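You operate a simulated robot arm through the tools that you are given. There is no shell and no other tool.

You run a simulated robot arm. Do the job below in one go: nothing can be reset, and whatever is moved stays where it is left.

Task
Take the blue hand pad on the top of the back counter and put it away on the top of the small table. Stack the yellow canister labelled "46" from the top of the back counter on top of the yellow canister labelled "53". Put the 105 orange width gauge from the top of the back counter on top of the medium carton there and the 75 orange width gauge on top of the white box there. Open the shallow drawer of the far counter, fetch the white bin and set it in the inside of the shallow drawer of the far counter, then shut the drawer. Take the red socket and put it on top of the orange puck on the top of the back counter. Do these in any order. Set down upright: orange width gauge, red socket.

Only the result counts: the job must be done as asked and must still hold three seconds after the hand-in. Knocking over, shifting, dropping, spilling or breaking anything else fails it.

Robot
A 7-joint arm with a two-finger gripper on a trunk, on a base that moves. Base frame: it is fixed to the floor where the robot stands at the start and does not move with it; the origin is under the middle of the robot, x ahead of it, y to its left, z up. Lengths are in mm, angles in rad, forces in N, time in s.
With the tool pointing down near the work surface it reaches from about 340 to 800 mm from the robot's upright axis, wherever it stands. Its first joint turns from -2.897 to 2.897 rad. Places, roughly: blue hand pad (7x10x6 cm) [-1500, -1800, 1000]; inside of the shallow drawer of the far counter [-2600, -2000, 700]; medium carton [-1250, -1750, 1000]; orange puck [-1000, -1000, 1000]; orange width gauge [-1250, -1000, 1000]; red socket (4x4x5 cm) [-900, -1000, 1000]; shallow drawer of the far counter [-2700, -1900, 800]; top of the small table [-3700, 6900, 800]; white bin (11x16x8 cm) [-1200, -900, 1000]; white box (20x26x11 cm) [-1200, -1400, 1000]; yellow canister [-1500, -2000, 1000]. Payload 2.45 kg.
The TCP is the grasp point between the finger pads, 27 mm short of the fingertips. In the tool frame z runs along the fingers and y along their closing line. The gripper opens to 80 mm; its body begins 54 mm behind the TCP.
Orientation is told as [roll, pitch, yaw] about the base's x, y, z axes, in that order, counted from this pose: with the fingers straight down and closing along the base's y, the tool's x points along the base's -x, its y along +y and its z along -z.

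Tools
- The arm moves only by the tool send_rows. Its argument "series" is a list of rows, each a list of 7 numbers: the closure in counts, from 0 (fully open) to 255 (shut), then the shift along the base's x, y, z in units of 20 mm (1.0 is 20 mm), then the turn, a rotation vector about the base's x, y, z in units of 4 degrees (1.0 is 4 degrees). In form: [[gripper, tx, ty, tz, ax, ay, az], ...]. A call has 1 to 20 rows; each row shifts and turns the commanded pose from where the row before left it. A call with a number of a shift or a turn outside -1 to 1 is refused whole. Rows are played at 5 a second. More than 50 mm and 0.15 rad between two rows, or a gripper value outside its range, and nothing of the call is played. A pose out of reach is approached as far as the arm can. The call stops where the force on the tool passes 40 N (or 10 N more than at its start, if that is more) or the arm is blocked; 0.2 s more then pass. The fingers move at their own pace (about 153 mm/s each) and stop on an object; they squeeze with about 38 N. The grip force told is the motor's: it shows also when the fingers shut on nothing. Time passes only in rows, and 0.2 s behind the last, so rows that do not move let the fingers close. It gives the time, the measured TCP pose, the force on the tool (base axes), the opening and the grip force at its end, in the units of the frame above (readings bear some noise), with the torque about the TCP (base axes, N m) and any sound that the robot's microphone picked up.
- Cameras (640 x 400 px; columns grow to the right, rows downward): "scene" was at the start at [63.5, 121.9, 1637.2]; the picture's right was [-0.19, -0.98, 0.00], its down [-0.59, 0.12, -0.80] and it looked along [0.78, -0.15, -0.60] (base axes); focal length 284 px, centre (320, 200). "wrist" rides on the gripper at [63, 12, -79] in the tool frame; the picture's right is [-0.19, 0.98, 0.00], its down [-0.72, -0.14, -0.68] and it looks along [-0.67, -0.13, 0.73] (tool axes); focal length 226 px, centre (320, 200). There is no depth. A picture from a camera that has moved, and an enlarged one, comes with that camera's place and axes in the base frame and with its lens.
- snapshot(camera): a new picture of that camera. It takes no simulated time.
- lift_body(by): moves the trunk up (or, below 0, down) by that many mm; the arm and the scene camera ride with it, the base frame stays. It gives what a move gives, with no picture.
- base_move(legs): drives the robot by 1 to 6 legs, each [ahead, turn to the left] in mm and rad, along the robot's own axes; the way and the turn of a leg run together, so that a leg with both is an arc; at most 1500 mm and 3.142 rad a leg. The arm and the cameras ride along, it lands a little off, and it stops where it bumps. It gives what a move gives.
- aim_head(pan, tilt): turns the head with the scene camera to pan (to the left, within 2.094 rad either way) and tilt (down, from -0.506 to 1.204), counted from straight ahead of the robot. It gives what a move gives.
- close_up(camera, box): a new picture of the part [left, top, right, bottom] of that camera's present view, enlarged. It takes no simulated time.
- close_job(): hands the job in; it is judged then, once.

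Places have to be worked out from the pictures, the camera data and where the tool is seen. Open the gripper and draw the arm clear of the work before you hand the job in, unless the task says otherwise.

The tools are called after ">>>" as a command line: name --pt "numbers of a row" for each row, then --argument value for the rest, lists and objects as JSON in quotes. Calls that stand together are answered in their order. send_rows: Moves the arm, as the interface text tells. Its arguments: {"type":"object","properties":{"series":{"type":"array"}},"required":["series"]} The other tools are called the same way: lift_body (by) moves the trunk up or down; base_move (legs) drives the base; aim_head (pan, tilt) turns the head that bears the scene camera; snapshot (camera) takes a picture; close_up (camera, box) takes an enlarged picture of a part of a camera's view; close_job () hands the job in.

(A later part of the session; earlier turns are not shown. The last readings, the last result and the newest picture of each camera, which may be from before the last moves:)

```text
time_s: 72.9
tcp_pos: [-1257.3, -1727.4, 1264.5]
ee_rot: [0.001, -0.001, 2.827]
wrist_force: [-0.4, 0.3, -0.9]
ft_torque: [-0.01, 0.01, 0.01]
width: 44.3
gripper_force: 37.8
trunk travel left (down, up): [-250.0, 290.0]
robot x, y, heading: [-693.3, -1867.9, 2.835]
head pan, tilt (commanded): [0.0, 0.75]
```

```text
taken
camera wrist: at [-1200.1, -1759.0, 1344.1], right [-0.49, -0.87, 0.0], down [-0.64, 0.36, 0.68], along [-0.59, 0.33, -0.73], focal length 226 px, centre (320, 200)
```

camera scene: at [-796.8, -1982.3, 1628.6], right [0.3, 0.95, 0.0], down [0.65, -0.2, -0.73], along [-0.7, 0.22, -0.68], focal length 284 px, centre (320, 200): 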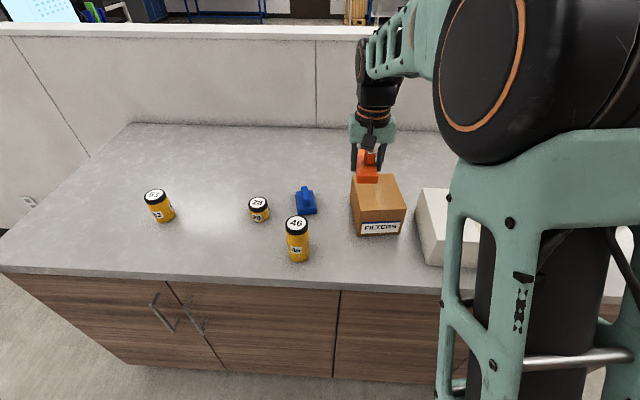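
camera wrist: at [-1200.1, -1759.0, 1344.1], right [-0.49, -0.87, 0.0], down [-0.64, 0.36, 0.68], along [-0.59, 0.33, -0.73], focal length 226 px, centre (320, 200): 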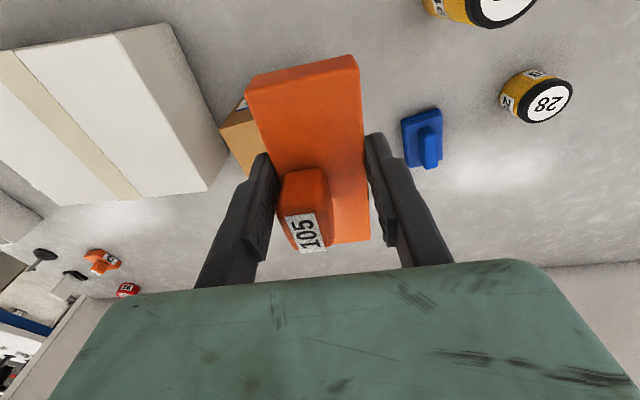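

The gauge hangs near the carton. I move it over the carton's centre at the present height and look again.

>>> send_rows --pt "255 -0.82 0.94 0 0 0 0.15" --pt "255 -0.82 0.94 0 0 0 0.15" --pt "255 -0.82 0.94 0 0 0 0.15" --pt "255 -0.82 0.94 0 0 0 0.15" --pt "255 -0.82 0.94 0 0 0 0.15"

>>> close_up --camera "scene" --box '[290, 90, 450, 250]'

>>> snapshot --camera "wrist"

```text
time_s: 74.1
tcp_pos: [-1340.1, -1632.4, 1264.2]
ee_rot: [-0.001, 0.0, 2.879]
wrist_force: [0.0, 0.1, -1.5]
ft_torque: [-0.02, -0.03, -0.03]
width: 44.1
gripper_force: 38.4
trunk travel left (down, up): [-250.0, 290.0]
robot x, y, heading: [-689.1, -1865.8, 2.84]
head pan, tilt (commanded): [0.0, 0.75]
```

```text
2.50 times, centred on (370, 170) of scene
camera zoom: at [-797.3, -1981.9, 1628.6], right [0.3, 0.95, 0.0], down [0.65, -0.2, -0.73], along [-0.7, 0.22, -0.68], focal length 711 px, centre (195, 275)
```

zoom: 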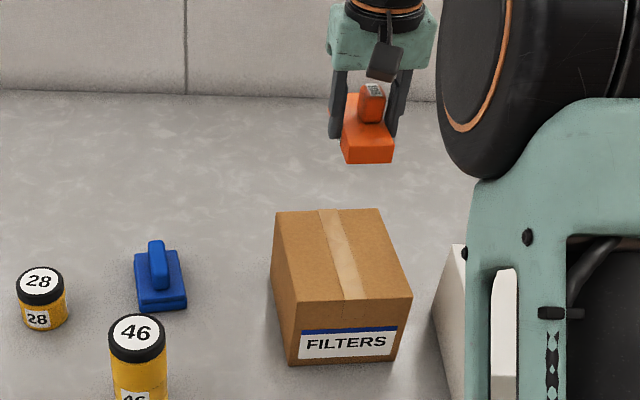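

```text
taken
camera wrist: at [-1281.6, -1661.0, 1344.0], right [-0.44, -0.9, 0.0], down [-0.66, 0.32, 0.68], along [-0.61, 0.3, -0.73], focal length 226 px, centre (320, 200)
```

wrist: 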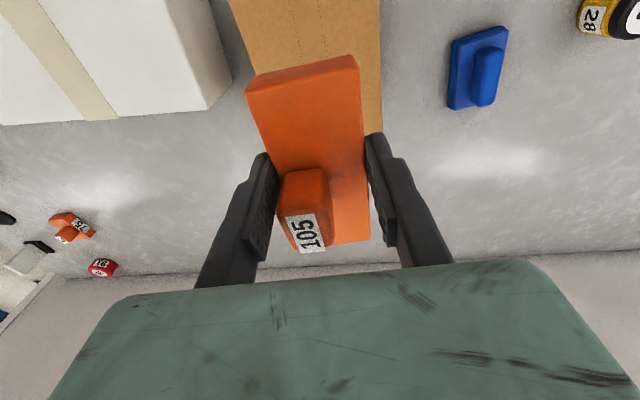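

Re-measured carton centre is (-1340.5, -1636), so the gauge is nearly over it. I descend to about 15 mm above the expected contact.

>>> send_rows --pt "255 0 -0.2 -0.9 0 0 0" --pt "255 0 0 -0.95 0 0 0" --pt "255 0 0 -0.95 0 0 0" --pt "255 0 0 -0.95 0 0 0" --pt "255 0 0 -0.95 0 0 0" --pt "255 0 0 -0.95 0 0 0" --pt "255 0 0 -0.95 0 0 0"

>>> close_up --camera "scene" --box '[330, 130, 430, 250]'

```text
time_s: 75.7
tcp_pos: [-1340.8, -1636.7, 1132.1]
ee_rot: [0.0, 0.0, 2.878]
wrist_force: [-0.9, 0.0, -1.4]
ft_torque: [0.03, -0.01, 0.01]
width: 44.0
gripper_force: 37.9
trunk travel left (down, up): [-250.0, 290.0]
robot x, y, heading: [-690.6, -1865.2, 2.841]
head pan, tilt (commanded): [0.0, 0.75]
```

```text
3.33 times, centred on (380, 190) of scene
camera zoom: at [-797.0, -1982.3, 1628.6], right [0.3, 0.95, 0.0], down [0.65, -0.2, -0.73], along [-0.7, 0.22, -0.68], focal length 948 px, centre (120, 233)
```

zoom: 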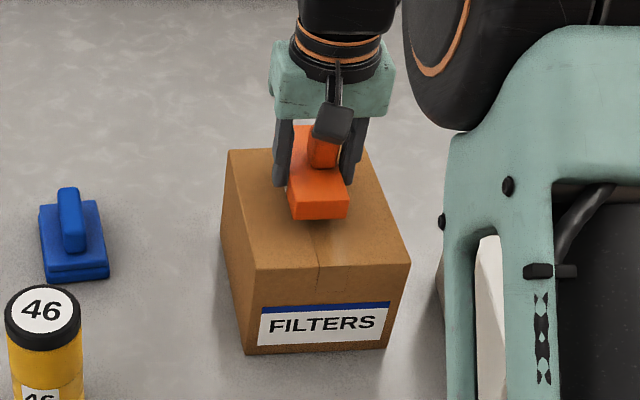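

Still about 15 mm above the carton and centred. I lower 9 mm, then in 2-3 mm steps until contact.

>>> send_rows --pt "255 0 0 -0.25 0 0 0" --pt "255 0 0 -0.25 0 0 0" --pt "255 0 0 0 0 0 0"

>>> send_rows --pt "255 0 0 -0.13 0 0 0" --pt "255 0 0 0 0 0 0"

>>> send_rows --pt "255 0 0 -0.1 0 0 0" --pt "255 0 0 0 0 0 0"

```text
time_s: 76.5
tcp_pos: [-1341.0, -1639.9, 1121.6]
ee_rot: [0.0, 0.0, 2.877]
wrist_force: [0.7, -1.0, -1.8]
ft_torque: [-0.01, -0.01, 0.01]
width: 44.1
gripper_force: 37.7
trunk travel left (down, up): [-250.0, 290.0]
robot x, y, heading: [-692.0, -1866.1, 2.835]
head pan, tilt (commanded): [0.0, 0.75]
```

```text
time_s: 77.1
tcp_pos: [-1340.2, -1639.0, 1119.9]
ee_rot: [-0.001, 0.0, 2.879]
wrist_force: [0.4, -0.4, -1.2]
ft_torque: [-0.03, 0.04, 0.02]
width: 44.3
gripper_force: 37.7
trunk travel left (down, up): [-250.0, 290.0]
robot x, y, heading: [-691.0, -1870.8, 2.836]
head pan, tilt (commanded): [0.0, 0.75]
```

```text
time_s: 77.7
tcp_pos: [-1338.8, -1637.7, 1118.4]
ee_rot: [0.0, -0.001, 2.879]
wrist_force: [0.7, 0.5, -1.6]
ft_torque: [-0.01, -0.01, 0.0]
width: 44.1
gripper_force: 37.9
trunk travel left (down, up): [-250.0, 290.0]
robot x, y, heading: [-693.4, -1863.3, 2.836]
head pan, tilt (commanded): [0.0, 0.75]
```

No contact yet at 1118; I continue in small steps.

>>> send_rows --pt "255 0 0 -0.1 0 0 0" --pt "255 0 0 0 0 0 0"

>>> send_rows --pt "255 0 0 -0.1 0 0 0" --pt "255 0 0 0 0 0 0"

```text
time_s: 78.3
tcp_pos: [-1340.0, -1636.7, 1116.8]
ee_rot: [0.0, 0.001, 2.88]
wrist_force: [-0.3, 0.6, -0.7]
ft_torque: [0.01, -0.04, -0.02]
width: 44.1
gripper_force: 38.1
trunk travel left (down, up): [-250.0, 290.0]
robot x, y, heading: [-690.5, -1867.7, 2.836]
head pan, tilt (commanded): [0.0, 0.75]
```

```text
time_s: 78.9
tcp_pos: [-1339.3, -1639.9, 1112.5]
ee_rot: [0.0, 0.001, 2.878]
wrist_force: [0.4, 0.0, 0.2]
ft_torque: [-0.04, 0.03, 0.0]
width: 44.4
gripper_force: 37.6
trunk travel left (down, up): [-250.0, 290.0]
robot x, y, heading: [-692.3, -1863.1, 2.835]
head pan, tilt (commanded): [0.0, 0.75]
```

>>> send_rows --pt "255 0 0 -0.08 0 0 0" --pt "255 0 0 0 0 0 0"

```text
time_s: 79.5
tcp_pos: [-1337.8, -1639.2, 1113.9]
ee_rot: [0.001, -0.002, 2.878]
wrist_force: [-1.5, -0.4, 6.9]
ft_torque: [0.14, 0.43, 0.04]
width: 44.0
gripper_force: 37.9
trunk travel left (down, up): [-250.0, 290.0]
robot x, y, heading: [-692.0, -1867.9, 2.839]
head pan, tilt (commanded): [0.0, 0.75]
```

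The far end of the gauge touched lightly (7 N). I open the fingers here, letting it settle flat, then check.

>>> send_rows --pt "255 0 0 -0.04 0 0 0" --pt "200 0 0 0 0 0 0" --pt "100 0 0 0 0 0 0" --pt "50 0 0 0 0 0 0" --pt "50 0 0 0 0 0 0"

>>> snapshot --camera "wrist"

>>> close_up --camera "scene" --box '[330, 130, 430, 250]'

```text
time_s: 80.7
tcp_pos: [-1339.4, -1637.9, 1112.0]
ee_rot: [0.001, 0.0, 2.877]
wrist_force: [2.6, 2.7, 8.3]
ft_torque: [-0.03, -0.06, -0.07]
width: 60.1
gripper_force: 0.1
trunk travel left (down, up): [-250.0, 290.0]
robot x, y, heading: [-690.9, -1864.9, 2.836]
head pan, tilt (commanded): [0.0, 0.75]
```

```text
taken
camera wrist: at [-1280.0, -1665.7, 1191.8], right [-0.44, -0.9, 0.0], down [-0.66, 0.32, 0.68], along [-0.61, 0.3, -0.73], focal length 226 px, centre (320, 200)
```

wrist: 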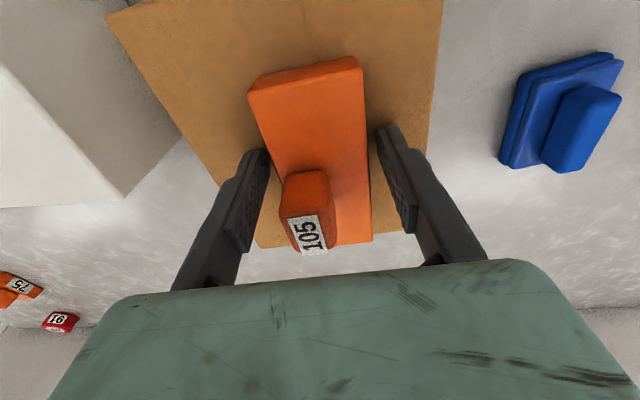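

```text
3.33 times, centred on (380, 190) of scene
camera zoom: at [-795.7, -1982.2, 1628.8], right [0.3, 0.95, 0.0], down [0.65, -0.2, -0.73], along [-0.7, 0.22, -0.68], focal length 948 px, centre (120, 233)
```

zoom: 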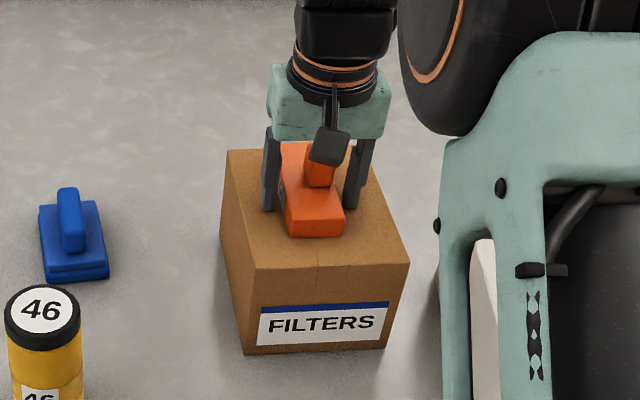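

The gauge rests flat and centred enough on the carton (fingertips just touch the carton). I raise straight up and pull back, then shift along the aisle so both canisters 46 and 53 are in reach.

>>> send_rows --pt "50 0 0 0.5 0 0 0" --pt "50 0 0 1 0 0 0" --pt "50 0 0 1 0 0 0" --pt "50 0 0 1 0 0 0" --pt "50 0 0 1 0 0 0" --pt "0 0 0 1 0 0 0" --pt "0 0 0 1 0 0 0" --pt "0 0 0 1 0 0 0" --pt "0 0.8 -0.6 0.5 0 0 0" --pt "0 0.8 -0.6 0 0 0 0" --pt "0 0.8 -0.6 0 0 0 0" --pt "0 0.8 -0.6 0 0 0 0" --pt "0 0.8 -0.6 0 0 0 0" --pt "0 0.8 -0.6 0 0 0 0"

>>> close_up --camera "scene" --box '[330, 130, 430, 250]'

>>> base_move --legs '[[0, 1.513], [470, 0], [0, -1.571]]'

>>> snapshot --camera "scene"

```text
time_s: 83.7
tcp_pos: [-1242.6, -1710.5, 1273.1]
ee_rot: [-0.001, 0.0, 2.878]
wrist_force: [1.0, -0.5, -0.4]
ft_torque: [0.0, -0.04, 0.01]
width: 80.0
gripper_force: 0.1
trunk travel left (down, up): [-250.0, 290.0]
robot x, y, heading: [-689.5, -1865.6, 2.841]
head pan, tilt (commanded): [0.0, 0.75]
```

```text
3.33 times, centred on (380, 190) of scene
camera zoom: at [-796.1, -1982.6, 1628.7], right [0.3, 0.95, 0.0], down [0.65, -0.2, -0.73], along [-0.7, 0.22, -0.68], focal length 948 px, centre (120, 233)
```

zoom: 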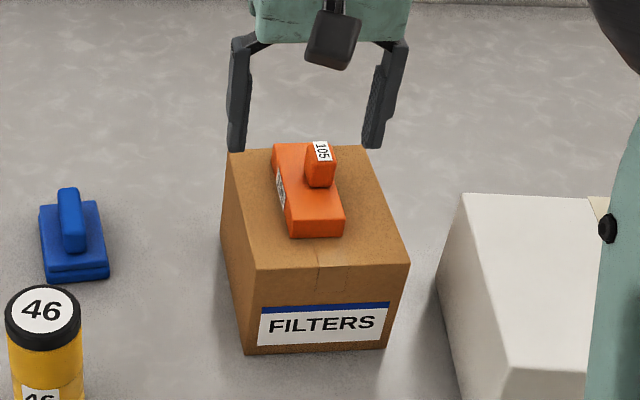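

```text
time_s: 94.2
tcp_pos: [-1404.6, -2103.5, 1271.3]
ee_rot: [0.002, -0.001, 2.796]
wrist_force: [0.5, 0.2, 0.6]
ft_torque: [-0.02, -0.03, 0.01]
width: 79.9
gripper_force: 0.0
trunk travel left (down, up): [-250.0, 290.0]
robot x, y, heading: [-869.5, -2301.9, 2.755]
head pan, tilt (commanded): [0.0, 0.75]
```

```text
taken
camera scene: at [-982.0, -2409.6, 1628.7], right [0.37, 0.93, 0.0], down [0.63, -0.26, -0.73], along [-0.68, 0.27, -0.68], focal length 284 px, centre (320, 200)
```

scene: 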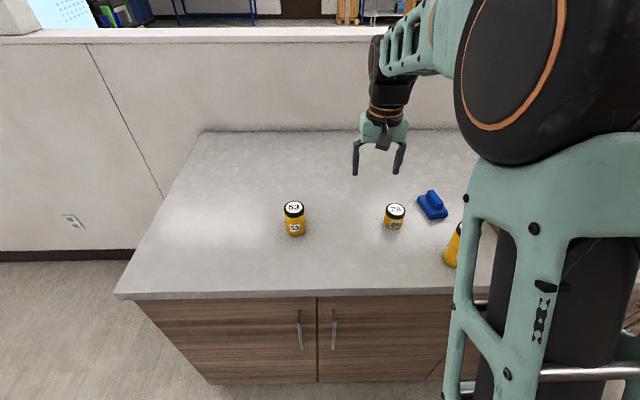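

Gauge 105 sits well. I'm now by canister 53; I zoom to measure both canisters.

>>> close_up --camera "scene" --box '[260, 170, 480, 290]'

>>> snapshot --camera "wrist"

```text
2.91 times, centred on (370, 230) of scene
camera zoom: at [-982.0, -2409.6, 1628.7], right [0.37, 0.93, 0.0], down [0.63, -0.26, -0.73], along [-0.68, 0.27, -0.68], focal length 827 px, centre (174, 113)
```

zoom: 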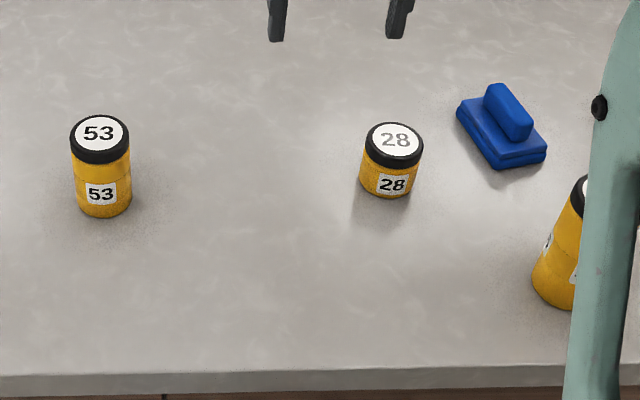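

```text
taken
camera wrist: at [-1349.2, -2135.8, 1350.9], right [-0.51, -0.86, 0.0], down [-0.63, 0.37, 0.68], along [-0.59, 0.35, -0.73], focal length 226 px, centre (320, 200)
```

wrist: 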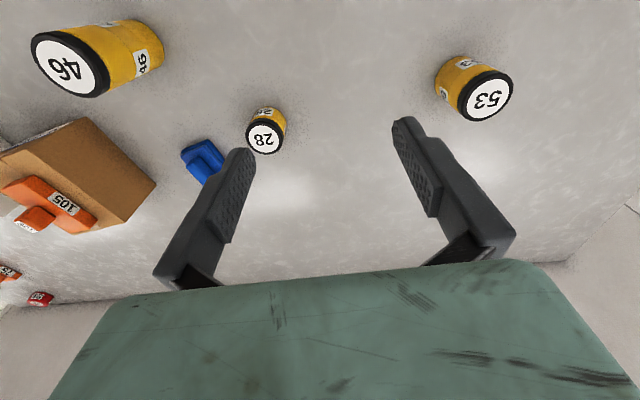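

Canister 46 is at about (-1268, -1894) with top near 1107; 53 at about (-1530, -2263) with top near 1075. I go over canister 46 with the hand open, staying above its top.

>>> send_rows --pt "0 0.62 0.952 0 0 0 0" --pt "0 0.62 0.952 0 0 0 0" --pt "0 0.62 0.952 0 0 0 0" --pt "0 0.62 0.952 0 0 0 0" --pt "0 0.62 0.952 0 0 0 0" --pt "0 0.62 0.952 0 0 0 0" --pt "0 0.62 0.952 0 0 0 0" --pt "0 0.62 0.952 0 0 0 0" --pt "0 0.62 0.952 0 0 0 0" --pt "0 0.62 0.952 0 0 0 0" --pt "0 0.62 0.952 0 0 0 0" --pt "0 0 0 -0.9 0 0 0" --pt "0 0 0 -0.9 0 0 0" --pt "0 0 0 -0.9 0 0 0"

>>> snapshot --camera "wrist"

>>> snapshot --camera "scene"

```text
time_s: 97.2
tcp_pos: [-1268.4, -1895.2, 1218.2]
ee_rot: [0.0, 0.001, 2.798]
wrist_force: [-0.6, -0.2, 0.8]
ft_torque: [0.01, -0.03, 0.01]
width: 80.2
gripper_force: 0.1
trunk travel left (down, up): [-250.0, 290.0]
robot x, y, heading: [-866.6, -2303.6, 2.76]
head pan, tilt (commanded): [0.0, 0.75]
```

```text
taken
camera wrist: at [-1212.9, -1928.1, 1297.3], right [-0.51, -0.86, 0.0], down [-0.63, 0.38, 0.68], along [-0.59, 0.35, -0.73], focal length 226 px, centre (320, 200)
```

wrist: 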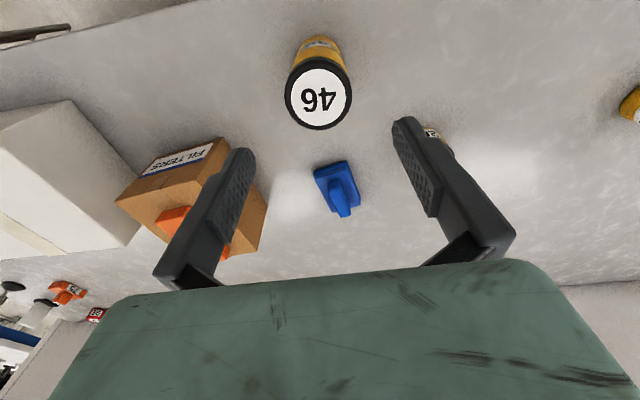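

```text
taken
camera scene: at [-981.9, -2409.4, 1628.7], right [0.37, 0.93, 0.0], down [0.63, -0.26, -0.73], along [-0.68, 0.27, -0.68], focal length 284 px, centre (320, 200)
```

scene: 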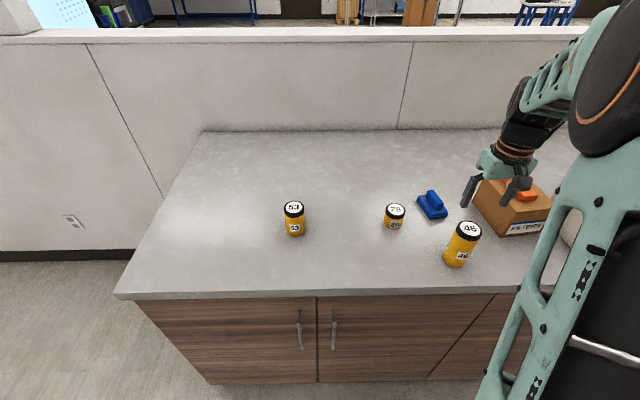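

The cap is centred under the hand as predicted (diameter about 54). I descend along the canister and close.

>>> send_rows --pt "0 0.05 0.06 -0.9 0 0 0" --pt "0 0 0 -0.9 0 0 0" --pt "0 0 0 -0.9 0 0 0" --pt "0 0 0 -0.9 0 0 0" --pt "0 0 0 -0.9 0 0 0" --pt "0 0 0 -0.9 0 0 0" --pt "0 0 0 -0.9 0 0 0" --pt "0 0 0 -0.9 0 0 0"

>>> snapshot --camera "wrist"

```text
time_s: 99.0
tcp_pos: [-1269.3, -1893.5, 1071.9]
ee_rot: [0.0, 0.001, 2.797]
wrist_force: [0.8, 0.0, 0.3]
ft_torque: [0.04, 0.03, 0.01]
width: 79.9
gripper_force: 0.0
trunk travel left (down, up): [-250.0, 290.0]
robot x, y, heading: [-867.2, -2304.6, 2.755]
head pan, tilt (commanded): [0.0, 0.75]
```

```text
taken
camera wrist: at [-1212.3, -1925.7, 1152.3], right [-0.51, -0.86, 0.0], down [-0.63, 0.37, 0.68], along [-0.59, 0.35, -0.73], focal length 226 px, centre (320, 200)
```

wrist: 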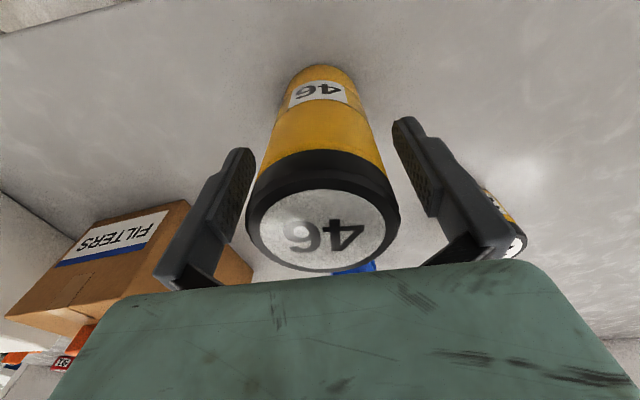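

The canister is well between the fingers. I close the grip.

>>> send_rows --pt "255 0 0 0 0 0 0" --pt "255 0 0 0 0 0 0" --pt "255 0 0 0 0 0 0" --pt "255 0 0 0 0 0 0"

```text
time_s: 100.0
tcp_pos: [-1269.1, -1892.9, 1072.4]
ee_rot: [0.001, 0.001, 2.798]
wrist_force: [-0.6, -0.5, 0.7]
ft_torque: [0.0, 0.02, -0.01]
width: 56.8
gripper_force: 38.5
trunk travel left (down, up): [-250.0, 290.0]
robot x, y, heading: [-869.9, -2300.2, 2.757]
head pan, tilt (commanded): [0.0, 0.75]
```

Gripped at 56.8 mm. I lift it 180 mm straight up.

>>> send_rows --pt "255 0 0 1 0 0 0" --pt "255 0 0 1 0 0 0" --pt "255 0 0 1 0 0 0" --pt "255 0 0 1 0 0 0" --pt "255 0 0 1 0 0 0" --pt "255 0 0 1 0 0 0" --pt "255 0 0 1 0 0 0" --pt "255 0 0 1 0 0 0" --pt "255 0 0 1 0 0 0"

>>> send_rows --pt "255 -0.687 -0.974 0 0 0 0" --pt "255 -0.687 -0.974 0 0 0 0" --pt "255 -0.687 -0.974 0 0 0 0" --pt "255 -0.687 -0.974 0 0 0 0" --pt "255 -0.687 -0.974 0 0 0 0" --pt "255 -0.687 -0.974 0 0 0 0" --pt "255 -0.687 -0.974 0 0 0 0" --pt "255 -0.687 -0.974 0 0 0 0" --pt "255 -0.687 -0.974 0 0 0 0" --pt "255 -0.687 -0.974 0 0 0 0" --pt "255 -0.687 -0.974 0 0 0 0" --pt "255 -0.687 -0.974 0 0 0 0" --pt "255 -0.687 -0.974 0 0 0 0" --pt "255 -0.687 -0.974 0 0 0 0" --pt "255 -0.687 -0.974 0 0 0 0" --pt "255 -0.687 -0.974 0 0 0 0" --pt "255 -0.687 -0.974 0 0 0 0" --pt "255 -0.687 -0.974 0 0 0 0" --pt "255 -0.687 -0.974 0 0 0 0"

>>> snapshot --camera "scene"

>>> snapshot --camera "wrist"

```text
time_s: 102.0
tcp_pos: [-1267.4, -1893.5, 1253.2]
ee_rot: [0.0, 0.002, 2.797]
wrist_force: [-0.1, 0.5, -2.1]
ft_torque: [0.02, -0.02, 0.0]
width: 56.9
gripper_force: 37.8
trunk travel left (down, up): [-250.0, 290.0]
robot x, y, heading: [-869.6, -2302.0, 2.762]
head pan, tilt (commanded): [0.0, 0.75]
```

```text
time_s: 106.0
tcp_pos: [-1527.2, -2265.7, 1251.7]
ee_rot: [-0.002, 0.002, 2.799]
wrist_force: [0.2, 0.4, -1.7]
ft_torque: [0.0, 0.0, 0.0]
width: 56.6
gripper_force: 38.0
trunk travel left (down, up): [-250.0, 290.0]
robot x, y, heading: [-871.4, -2304.7, 2.756]
head pan, tilt (commanded): [0.0, 0.75]
```

```text
taken
camera scene: at [-982.7, -2410.2, 1628.5], right [0.37, 0.93, 0.0], down [0.63, -0.26, -0.73], along [-0.68, 0.27, -0.68], focal length 284 px, centre (320, 200)
```

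scene: 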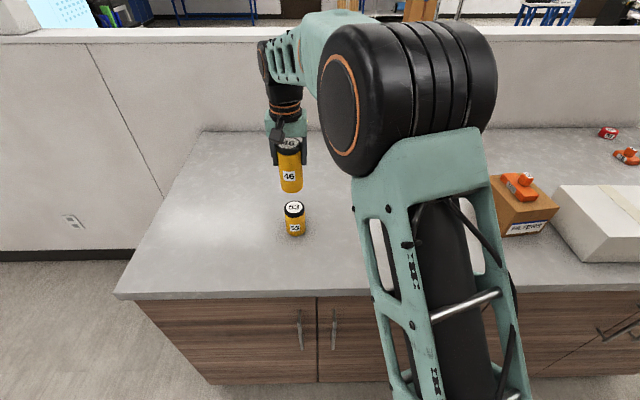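

```text
taken
camera wrist: at [-1472.1, -2297.9, 1330.8], right [-0.51, -0.86, 0.0], down [-0.63, 0.37, 0.68], along [-0.58, 0.35, -0.73], focal length 226 px, centre (320, 200)
```

wrist: 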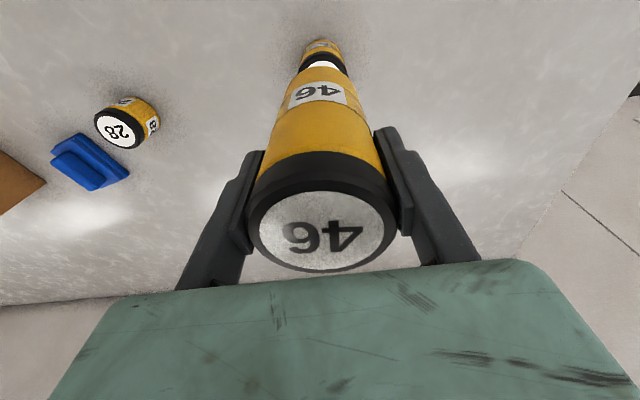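

Canister 46 hangs above 53. I zoom in to check the alignment.

>>> close_up --camera "scene" --box '[245, 120, 345, 245]'

>>> close_up --camera "wrist" --box '[260, 20, 400, 110]'

```text
3.20 times, centred on (295, 182) of scene
camera zoom: at [-982.7, -2410.2, 1628.5], right [0.37, 0.93, 0.0], down [0.63, -0.26, -0.73], along [-0.68, 0.27, -0.68], focal length 910 px, centre (400, 256)
```

zoom: 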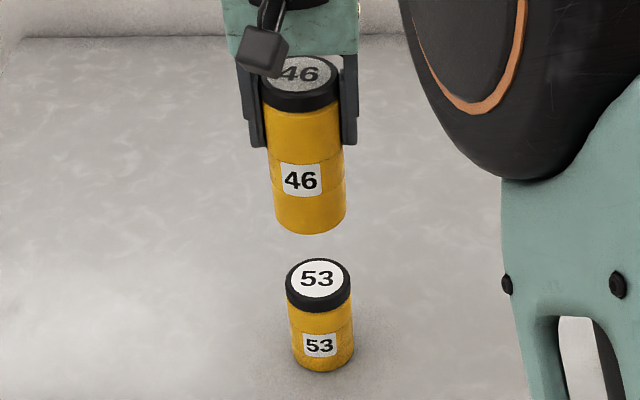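

```text
4.44 times, centred on (330, 65) of wrist
camera zoom: at [-1472.1, -2297.9, 1330.8], right [-0.51, -0.86, 0.0], down [-0.63, 0.37, 0.68], along [-0.58, 0.35, -0.73], focal length 1005 px, centre (276, 800)
```

zoom: 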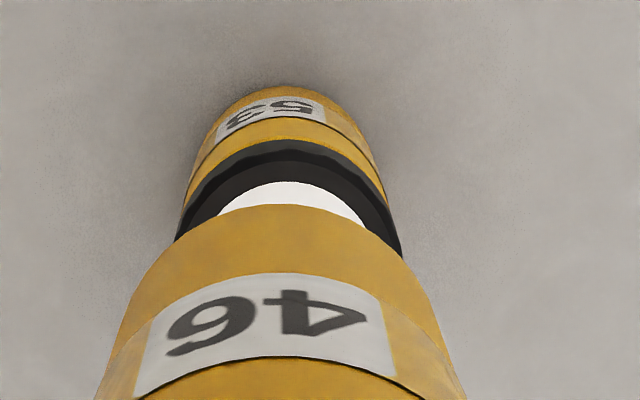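

53's axis lies about 9 mm further from the robot than the held canister. I shift by (-8.5, +2) and lower to about 12 mm above contact, then recheck.

>>> send_rows --pt "255 -0.43 0.1 0 0 0 0" --pt "255 0 0 -0.8 0 0 0" --pt "255 0 0 -0.8 0 0 0" --pt "255 0 0 -0.8 0 0 0" --pt "255 0 0 -0.8 0 0 0" --pt "255 0 0 0 0 0 0"

>>> close_up --camera "scene" --box '[265, 160, 325, 240]'

>>> close_up --camera "wrist" --box '[260, 20, 400, 110]'

```text
time_s: 107.4
tcp_pos: [-1536.9, -2262.3, 1189.3]
ee_rot: [-0.002, -0.001, 2.798]
wrist_force: [-0.2, -0.6, -2.5]
ft_torque: [-0.02, 0.01, 0.0]
width: 56.8
gripper_force: 38.4
trunk travel left (down, up): [-250.0, 290.0]
robot x, y, heading: [-868.7, -2302.4, 2.762]
head pan, tilt (commanded): [0.0, 0.75]
```

```text
5.00 times, centred on (295, 200) of scene
camera zoom: at [-982.3, -2409.7, 1628.6], right [0.37, 0.93, 0.0], down [0.63, -0.26, -0.73], along [-0.68, 0.27, -0.68], focal length 1422 px, centre (445, 200)
```

zoom: 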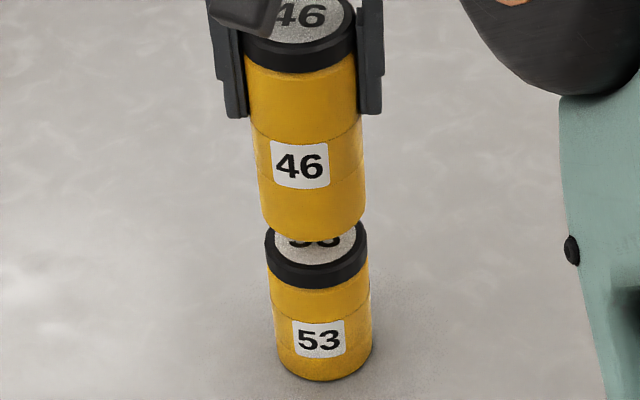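

```text
4.44 times, centred on (330, 65) of wrist
camera zoom: at [-1480.7, -2294.4, 1268.5], right [-0.51, -0.86, 0.0], down [-0.63, 0.37, 0.68], along [-0.58, 0.35, -0.73], focal length 1005 px, centre (276, 800)
```

zoom: 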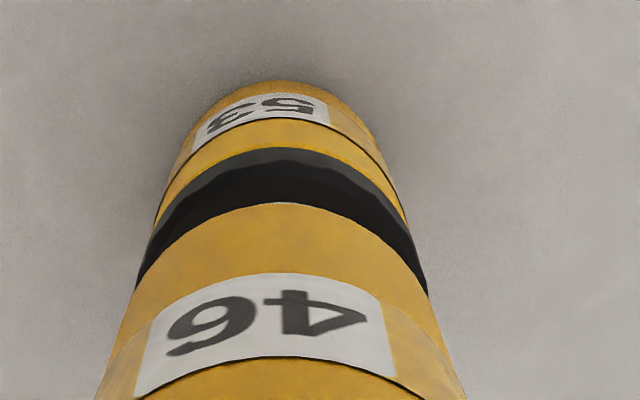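

Wrist view shows the axes aligned within about 1 mm, scene view suggests a slight overshoot. I shift 1.5 mm back and lower in small steps to contact (expected TCP ≈ 1172).

>>> send_rows --pt "255 0.08 -0.02 -0.3 0 0 0" --pt "255 0 0 -0.25 0 0 0" --pt "255 0 0 0 0 0 0"

>>> send_rows --pt "255 0 0 -0.12 0 0 0" --pt "255 0 0 0 0 0 0"

>>> send_rows --pt "255 0 0 -0.1 0 0 0" --pt "255 0 0 0 0 0 0"

```text
time_s: 108.2
tcp_pos: [-1535.4, -2261.2, 1178.4]
ee_rot: [0.0, 0.001, 2.798]
wrist_force: [-0.4, -0.3, -2.8]
ft_torque: [-0.02, -0.03, 0.0]
width: 57.0
gripper_force: 38.1
trunk travel left (down, up): [-250.0, 290.0]
robot x, y, heading: [-871.3, -2303.0, 2.759]
head pan, tilt (commanded): [0.0, 0.75]
```

```text
time_s: 108.8
tcp_pos: [-1534.5, -2262.9, 1178.0]
ee_rot: [0.001, 0.0, 2.797]
wrist_force: [-0.2, -0.2, -2.2]
ft_torque: [0.03, -0.03, -0.01]
width: 56.9
gripper_force: 37.7
trunk travel left (down, up): [-250.0, 290.0]
robot x, y, heading: [-867.2, -2300.0, 2.758]
head pan, tilt (commanded): [0.0, 0.75]
```

```text
time_s: 109.4
tcp_pos: [-1534.9, -2262.9, 1173.8]
ee_rot: [0.0, 0.0, 2.798]
wrist_force: [0.0, 0.3, -3.4]
ft_torque: [-0.01, 0.0, 0.0]
width: 56.8
gripper_force: 38.4
trunk travel left (down, up): [-250.0, 290.0]
robot x, y, heading: [-865.6, -2301.2, 2.76]
head pan, tilt (commanded): [0.0, 0.75]
```

No contact yet; I go on in 2 mm steps.

>>> send_rows --pt "255 0 0 -0.1 0 0 0" --pt "255 0 0 0 0 0 0"

>>> send_rows --pt "255 0 0 -0.1 0 0 0" --pt "255 0 0 0 0 0 0"

```text
time_s: 110.0
tcp_pos: [-1534.6, -2261.5, 1172.1]
ee_rot: [0.0, 0.0, 2.798]
wrist_force: [-0.4, -0.5, -1.9]
ft_torque: [0.0, 0.02, -0.04]
width: 56.8
gripper_force: 37.8
trunk travel left (down, up): [-250.0, 290.0]
robot x, y, heading: [-870.2, -2301.2, 2.76]
head pan, tilt (commanded): [0.0, 0.75]
```

```text
time_s: 110.6
tcp_pos: [-1535.4, -2262.1, 1171.0]
ee_rot: [0.0, 0.001, 2.798]
wrist_force: [0.1, -0.5, -1.8]
ft_torque: [0.02, -0.03, -0.05]
width: 56.6
gripper_force: 38.5
trunk travel left (down, up): [-250.0, 290.0]
robot x, y, heading: [-869.9, -2303.7, 2.757]
head pan, tilt (commanded): [0.0, 0.75]
```

>>> close_up --camera "scene" --box '[265, 160, 325, 240]'

>>> send_rows --pt "255 0 0 -0.1 0 0 0" --pt "255 0 0 0 0 0 0"

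```text
5.00 times, centred on (295, 200) of scene
camera zoom: at [-982.3, -2409.7, 1628.6], right [0.37, 0.93, 0.0], down [0.63, -0.26, -0.73], along [-0.68, 0.27, -0.68], focal length 1422 px, centre (445, 200)
```

zoom: 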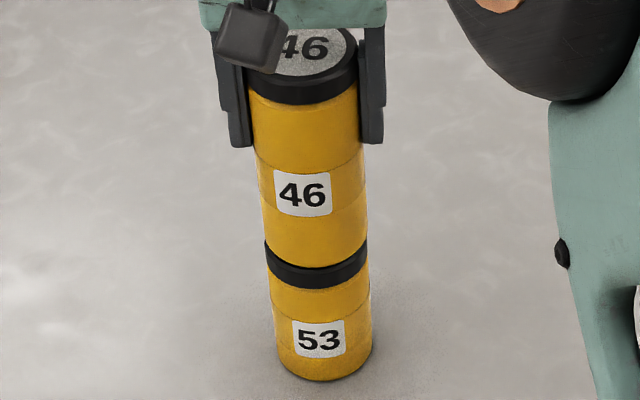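

```text
time_s: 111.2
tcp_pos: [-1534.6, -2261.5, 1168.5]
ee_rot: [0.0, 0.0, 2.797]
wrist_force: [-0.6, 0.3, -2.0]
ft_torque: [0.05, 0.01, -0.02]
width: 56.9
gripper_force: 37.7
trunk travel left (down, up): [-250.0, 290.0]
robot x, y, heading: [-870.1, -2299.9, 2.762]
head pan, tilt (commanded): [0.0, 0.75]
```

Very close now and well aligned; I continue with small steps.

>>> send_rows --pt "255 0 0 -0.08 0 0 0" --pt "255 0 0 0 0 0 0"

>>> send_rows --pt "255 0 0 -0.08 0 0 0" --pt "255 0 0 0 0 0 0"

```text
time_s: 111.8
tcp_pos: [-1535.0, -2261.5, 1168.1]
ee_rot: [0.001, -0.001, 2.797]
wrist_force: [-0.2, 1.2, 8.8]
ft_torque: [0.04, -0.1, 0.0]
width: 56.7
gripper_force: 37.9
trunk travel left (down, up): [-250.0, 290.0]
robot x, y, heading: [-870.4, -2303.9, 2.755]
head pan, tilt (commanded): [0.0, 0.75]
```

```text
time_s: 112.4
tcp_pos: [-1535.8, -2262.4, 1167.3]
ee_rot: [0.002, -0.007, 2.797]
wrist_force: [-1.9, 0.9, 26.9]
ft_torque: [0.08, 0.04, 0.02]
width: 56.9
gripper_force: 37.8
trunk travel left (down, up): [-250.0, 290.0]
robot x, y, heading: [-868.1, -2302.1, 2.762]
head pan, tilt (commanded): [0.0, 0.75]
```

Firm contact with little torque, so it is seated flat. I ease off about 1.5 mm and open slowly.

>>> send_rows --pt "255 0 0 0.07 0 0 0" --pt "255 0 0 0 0 0 0" --pt "180 0 0 0 0 0 0" --pt "80 0 0 0 0 0 0" --pt "0 0 0 0 0 0 0" --pt "0 0 0 0 0 0 0"

>>> snapshot --camera "wrist"

>>> close_up --camera "scene" --box '[265, 160, 325, 240]'

```text
time_s: 113.8
tcp_pos: [-1534.7, -2262.5, 1165.7]
ee_rot: [-0.001, 0.003, 2.797]
wrist_force: [-0.8, 0.2, 0.3]
ft_torque: [-0.02, -0.01, 0.01]
width: 79.8
gripper_force: 0.0
trunk travel left (down, up): [-250.0, 290.0]
robot x, y, heading: [-870.5, -2299.9, 2.754]
head pan, tilt (commanded): [0.0, 0.75]
```

```text
taken
camera wrist: at [-1479.3, -2294.0, 1244.5], right [-0.51, -0.86, 0.0], down [-0.63, 0.37, 0.68], along [-0.58, 0.35, -0.73], focal length 226 px, centre (320, 200)
```

wrist: 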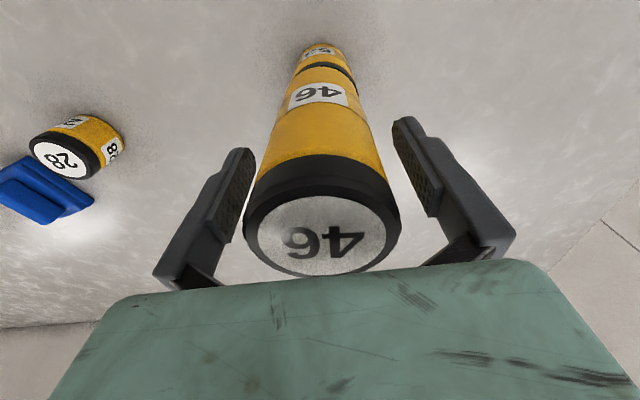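

```text
5.00 times, centred on (295, 200) of scene
camera zoom: at [-982.4, -2409.7, 1628.5], right [0.37, 0.93, 0.0], down [0.63, -0.26, -0.73], along [-0.68, 0.27, -0.68], focal length 1422 px, centre (445, 200)
```

zoom: 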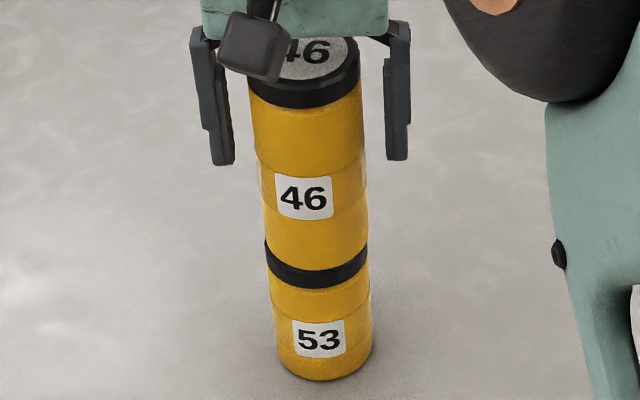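

46 stands squarely on 53. I raise the hand clear and retract the arm toward the robot for driving.

>>> send_rows --pt "0 0 0 0.9 0 0 0" --pt "0 0 0 0.9 0 0 0" --pt "0 0 0 0.9 0 0 0" --pt "0 0 0 0.9 0 0 0" --pt "0 0 0 0.9 0 0 0" --pt "0 0 0 0.9 0 0 0" --pt "0 0 0 0.9 0 0 0"

>>> send_rows --pt "0 0.97 0.41 0 0 0 0" --pt "0 0.97 0.41 0 0 0 0" --pt "0 0.97 0.41 0 0 0 0" --pt "0 0.97 0.41 0 0 0 0" --pt "0 0.97 0.41 0 0 0 0" --pt "0 0.97 0.41 0 0 0 0" --pt "0 0.97 0.41 0 0 0 0" --pt "0 0.97 0.41 0 0 0 0" --pt "0 0.97 0.41 0 0 0 0" --pt "0 0.97 0.41 0 0 0 0" --pt "0 0.97 0.41 0 0 0 0" --pt "0 0.97 0.41 0 0 0 0" --pt "0 0.97 0.41 0 0 0 0"

>>> snapshot --camera "scene"

```text
time_s: 115.4
tcp_pos: [-1536.2, -2262.4, 1294.1]
ee_rot: [-0.001, 0.0, 2.798]
wrist_force: [-0.3, 0.2, 0.0]
ft_torque: [-0.01, -0.01, 0.03]
width: 79.9
gripper_force: 0.0
trunk travel left (down, up): [-250.0, 290.0]
robot x, y, heading: [-869.9, -2298.7, 2.755]
head pan, tilt (commanded): [0.0, 0.75]
```

```text
time_s: 118.2
tcp_pos: [-1283.3, -2152.4, 1277.6]
ee_rot: [-0.002, 0.038, 2.793]
wrist_force: [0.3, -0.5, 0.2]
ft_torque: [-0.02, -0.01, -0.03]
width: 80.2
gripper_force: 0.2
trunk travel left (down, up): [-250.0, 290.0]
robot x, y, heading: [-867.9, -2303.6, 2.757]
head pan, tilt (commanded): [0.0, 0.75]
```

```text
taken
camera scene: at [-978.0, -2393.3, 1639.3], right [0.54, 0.84, 0.0], down [0.49, -0.32, -0.81], along [-0.68, 0.44, -0.59], focal length 284 px, centre (320, 200)
```

scene: 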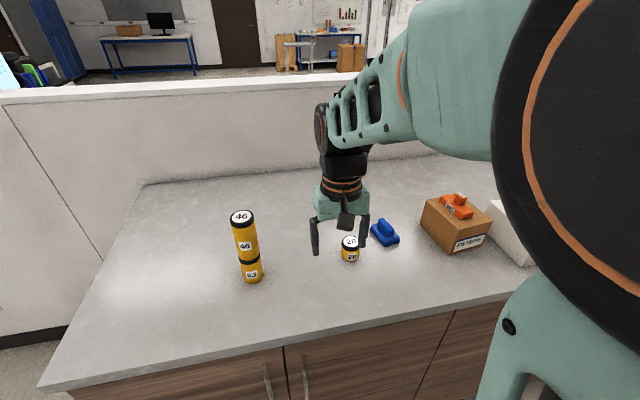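

The reading shows the arm stopped short and nudged the head while retracting at that height. I ease the hand forward and down a bit to relieve it.

>>> send_rows --pt "0 -0.9 0.35 -0.5 0 0 0" --pt "0 -0.9 0.35 -1 0 0 0" --pt "0 0 0 -1 0 0 0" --pt "0 0 0 -1 0 0 0"

>>> aim_head --pan 0.0 --tilt 0.75

>>> snapshot --camera "scene"

```text
time_s: 119.2
tcp_pos: [-1318.7, -2142.2, 1222.2]
ee_rot: [0.0, 0.002, 2.801]
wrist_force: [0.1, -0.9, -0.1]
ft_torque: [0.0, 0.02, 0.0]
width: 80.0
gripper_force: 0.1
trunk travel left (down, up): [-250.0, 290.0]
robot x, y, heading: [-867.0, -2295.5, 2.759]
head pan, tilt (commanded): [0.0, 0.75]
```

```text
time_s: 119.8
tcp_pos: [-1318.1, -2142.2, 1221.0]
ee_rot: [0.001, 0.0, 2.798]
wrist_force: [-0.7, -0.1, -1.1]
ft_torque: [-0.02, -0.01, -0.01]
width: 80.2
gripper_force: 0.0
trunk travel left (down, up): [-250.0, 290.0]
robot x, y, heading: [-868.6, -2300.8, 2.754]
head pan, tilt (commanded): [0.0, 0.75]
```

```text
taken
camera scene: at [-982.2, -2409.6, 1628.6], right [0.37, 0.93, 0.0], down [0.63, -0.26, -0.73], along [-0.68, 0.27, -0.68], focal length 284 px, centre (320, 200)
```

scene: 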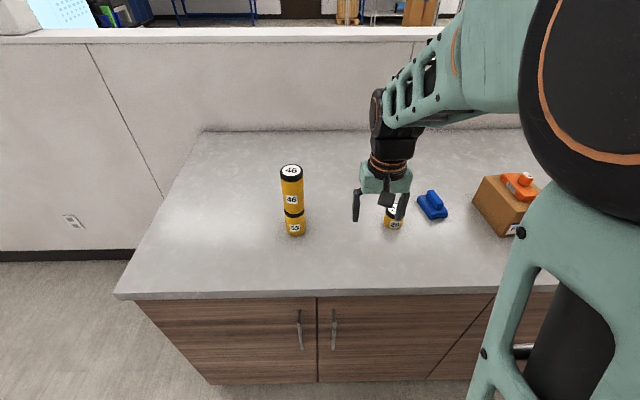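

Head is back in place and the arm is at a good carry radius. I turn and drive back along the aisle, then check the heading.

>>> base_move --legs '[[0, -1.56], [900, 0]]'

```text
time_s: 128.5
tcp_pos: [-398.9, -992.1, 1221.6]
ee_rot: [-0.001, 0.0, 1.255]
wrist_force: [-0.7, 0.8, -0.5]
ft_torque: [-0.06, -0.03, -0.02]
width: 80.1
gripper_force: 0.0
trunk travel left (down, up): [-250.0, 290.0]
robot x, y, heading: [-548.7, -1446.4, 1.218]
head pan, tilt (commanded): [0.0, 0.75]
```

On track. I continue to beyond the counter's end, then turn toward its end face.

>>> base_move --legs '[[915, 0], [0, 1.571], [840, 0]]'

```text
time_s: 141.2
tcp_pos: [-1458.2, -134.8, 1221.3]
ee_rot: [-0.001, 0.001, 2.805]
wrist_force: [-1.1, 0.4, -0.6]
ft_torque: [0.0, -0.01, -0.02]
width: 79.9
gripper_force: 0.2
trunk travel left (down, up): [-250.0, 290.0]
robot x, y, heading: [-1008.2, -291.3, 2.766]
head pan, tilt (commanded): [0.0, 0.75]
```

Now I turn left to face the counter's near end.

>>> base_move --legs '[[0, 1.575]]'

>>> snapshot --camera "scene"

>>> snapshot --camera "wrist"

```text
time_s: 145.5
tcp_pos: [-1165.3, -742.4, 1221.4]
ee_rot: [0.0, 0.002, -1.907]
wrist_force: [-0.3, 1.1, 0.0]
ft_torque: [0.02, -0.01, 0.01]
width: 80.1
gripper_force: 0.1
trunk travel left (down, up): [-250.0, 290.0]
robot x, y, heading: [-1005.6, -293.2, -1.948]
head pan, tilt (commanded): [0.0, 0.75]
```

```text
taken
camera scene: at [-902.9, -403.2, 1628.7], right [-0.93, 0.37, 0.0], down [0.25, 0.63, -0.73], along [-0.27, -0.68, -0.68], focal length 284 px, centre (320, 200)
```

scene: 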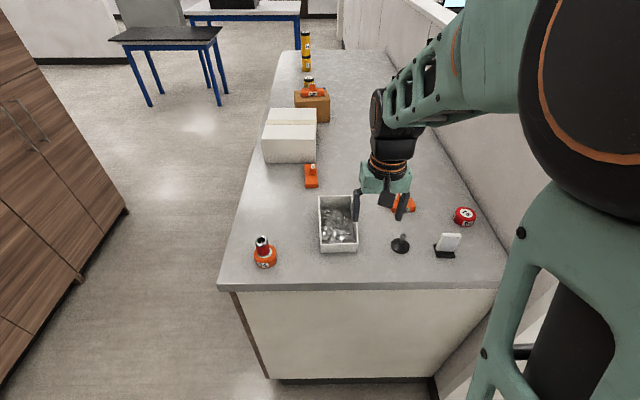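

```text
taken
camera wrist: at [-1131.0, -686.3, 1300.9], right [0.86, -0.51, 0.0], down [-0.37, -0.63, 0.68], along [-0.34, -0.59, -0.73], focal length 226 px, centre (320, 200)
```

wrist: 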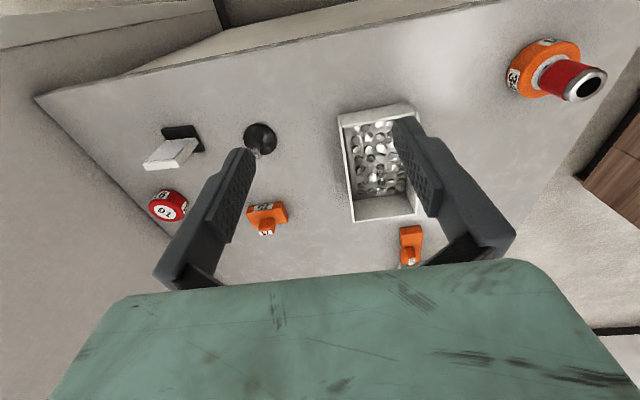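

The 75 gauge is right of and beyond the bin. I zoom in on it in both cameras.

>>> close_up --camera "wrist" --box '[220, 180, 320, 245]'

>>> close_up --camera "scene" --box '[300, 180, 480, 280]'

```text
6.15 times, centred on (270, 212) of wrist
camera zoom: at [-1131.0, -686.3, 1300.9], right [0.86, -0.51, 0.0], down [-0.37, -0.63, 0.68], along [-0.34, -0.59, -0.73], focal length 1391 px, centre (628, 123)
```

zoom: 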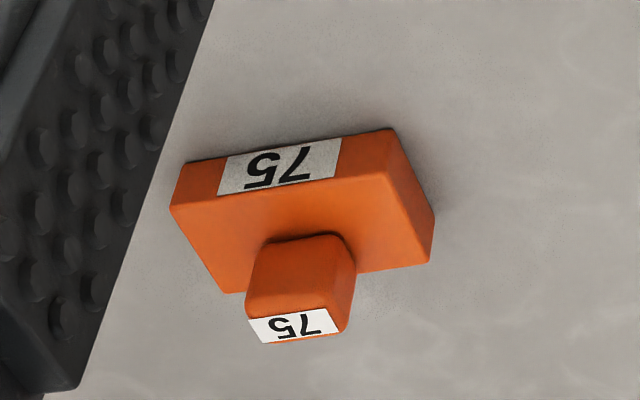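

```text
3.56 times, centred on (390, 230) of scene
camera zoom: at [-902.9, -403.2, 1628.7], right [-0.93, 0.37, 0.0], down [0.25, 0.63, -0.73], along [-0.27, -0.68, -0.68], focal length 1011 px, centre (71, 93)
```

zoom: 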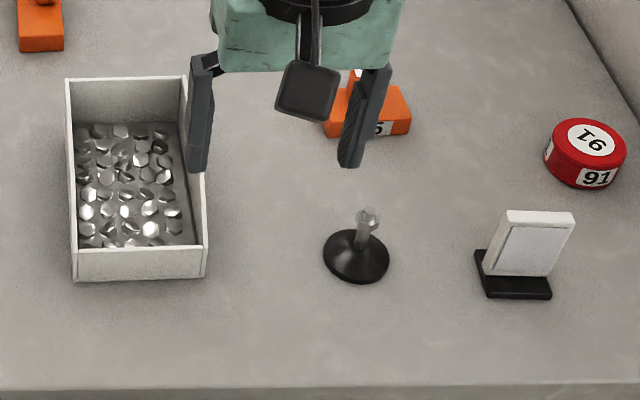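

The 75 gauge's long side (75) lies across, so I need the fingers rotated 90°. Its centre is about (-1390, -921). I move above it while turning the tool by +1.58 rad, camera side away from the bin.

>>> send_rows --pt "0 -0.489 -0.389 -0.1 0 0 0.985" --pt "0 -0.489 -0.389 -0.1 0 0 0.985" --pt "0 -0.489 -0.389 -0.1 0 0 0.985" --pt "0 -0.489 -0.389 -0.1 0 0 0.985" --pt "0 -0.489 -0.389 -0.1 0 0 0.985" --pt "0 -0.489 -0.389 -0.1 0 0 0.985" --pt "0 -0.489 -0.389 -0.1 0 0 0.985" --pt "0 -0.489 -0.389 -0.1 0 0 0.985" --pt "0 -0.489 -0.389 -0.1 0 0 0.985" --pt "0 -0.489 -0.389 -0.1 0 0 0.985" --pt "0 -0.489 -0.389 -0.1 0 0 0.985" --pt "0 -0.489 -0.389 -0.1 0 0 0.985"

>>> send_rows --pt "0 -0.489 -0.389 -0.2 0 0 0.985" --pt "0 -0.489 -0.389 -0.2 0 0 0.985" --pt "0 -0.489 -0.389 -0.2 0 0 0.985" --pt "0 -0.489 -0.389 -0.2 0 0 0.985" --pt "0 -0.489 -0.389 -0.2 0 0 0.985" --pt "0 -0.489 -0.389 -0.2 0 0 0.985" --pt "0 -0.489 -0.389 -0.2 0 0 0.985" --pt "0 -0.489 -0.389 -0.2 0 0 0.985" --pt "0 -0.489 -0.389 -0.2 0 0 0.985" --pt "0 -0.489 -0.389 -0.2 0 0 0.985" --pt "0 -0.489 -0.389 -0.2 0 0 0.985"

>>> snapshot --camera "wrist"

>>> snapshot --camera "scene"

```text
time_s: 148.1
tcp_pos: [-1282.9, -837.9, 1198.3]
ee_rot: [0.0, 0.001, -1.082]
wrist_force: [-0.5, 0.0, 0.2]
ft_torque: [-0.04, -0.01, -0.01]
width: 80.0
gripper_force: 0.0
trunk travel left (down, up): [-250.0, 290.0]
robot x, y, heading: [-1011.6, -293.5, -1.945]
head pan, tilt (commanded): [0.0, 0.75]
```

```text
time_s: 150.5
tcp_pos: [-1390.3, -922.3, 1151.3]
ee_rot: [0.0, -0.002, -0.325]
wrist_force: [-0.7, 0.2, 0.0]
ft_torque: [0.01, 0.0, 0.0]
width: 79.9
gripper_force: 0.0
trunk travel left (down, up): [-250.0, 290.0]
robot x, y, heading: [-1005.5, -290.9, -1.949]
head pan, tilt (commanded): [0.0, 0.75]
```

```text
taken
camera wrist: at [-1445.2, -890.1, 1231.4], right [0.5, 0.87, 0.0], down [0.64, -0.36, 0.68], along [0.59, -0.34, -0.73], focal length 226 px, centre (320, 200)
```

wrist: 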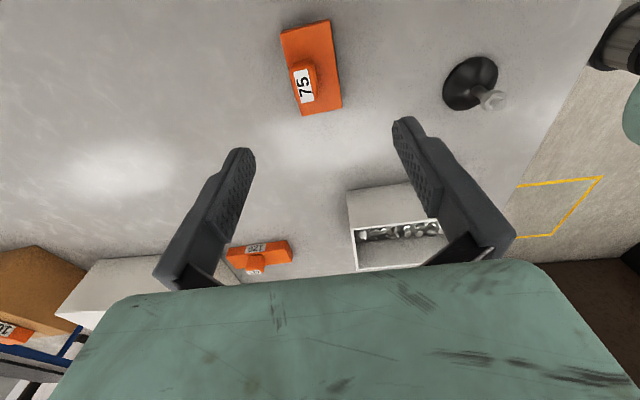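

```text
taken
camera scene: at [-903.3, -403.6, 1628.6], right [-0.93, 0.37, 0.0], down [0.25, 0.63, -0.73], along [-0.27, -0.68, -0.68], focal length 284 px, centre (320, 200)
```

scene: 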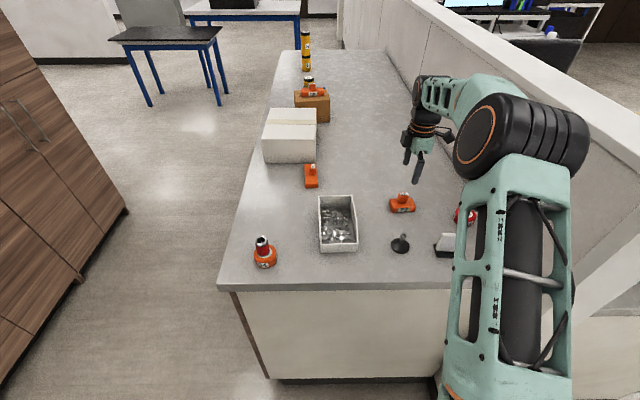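

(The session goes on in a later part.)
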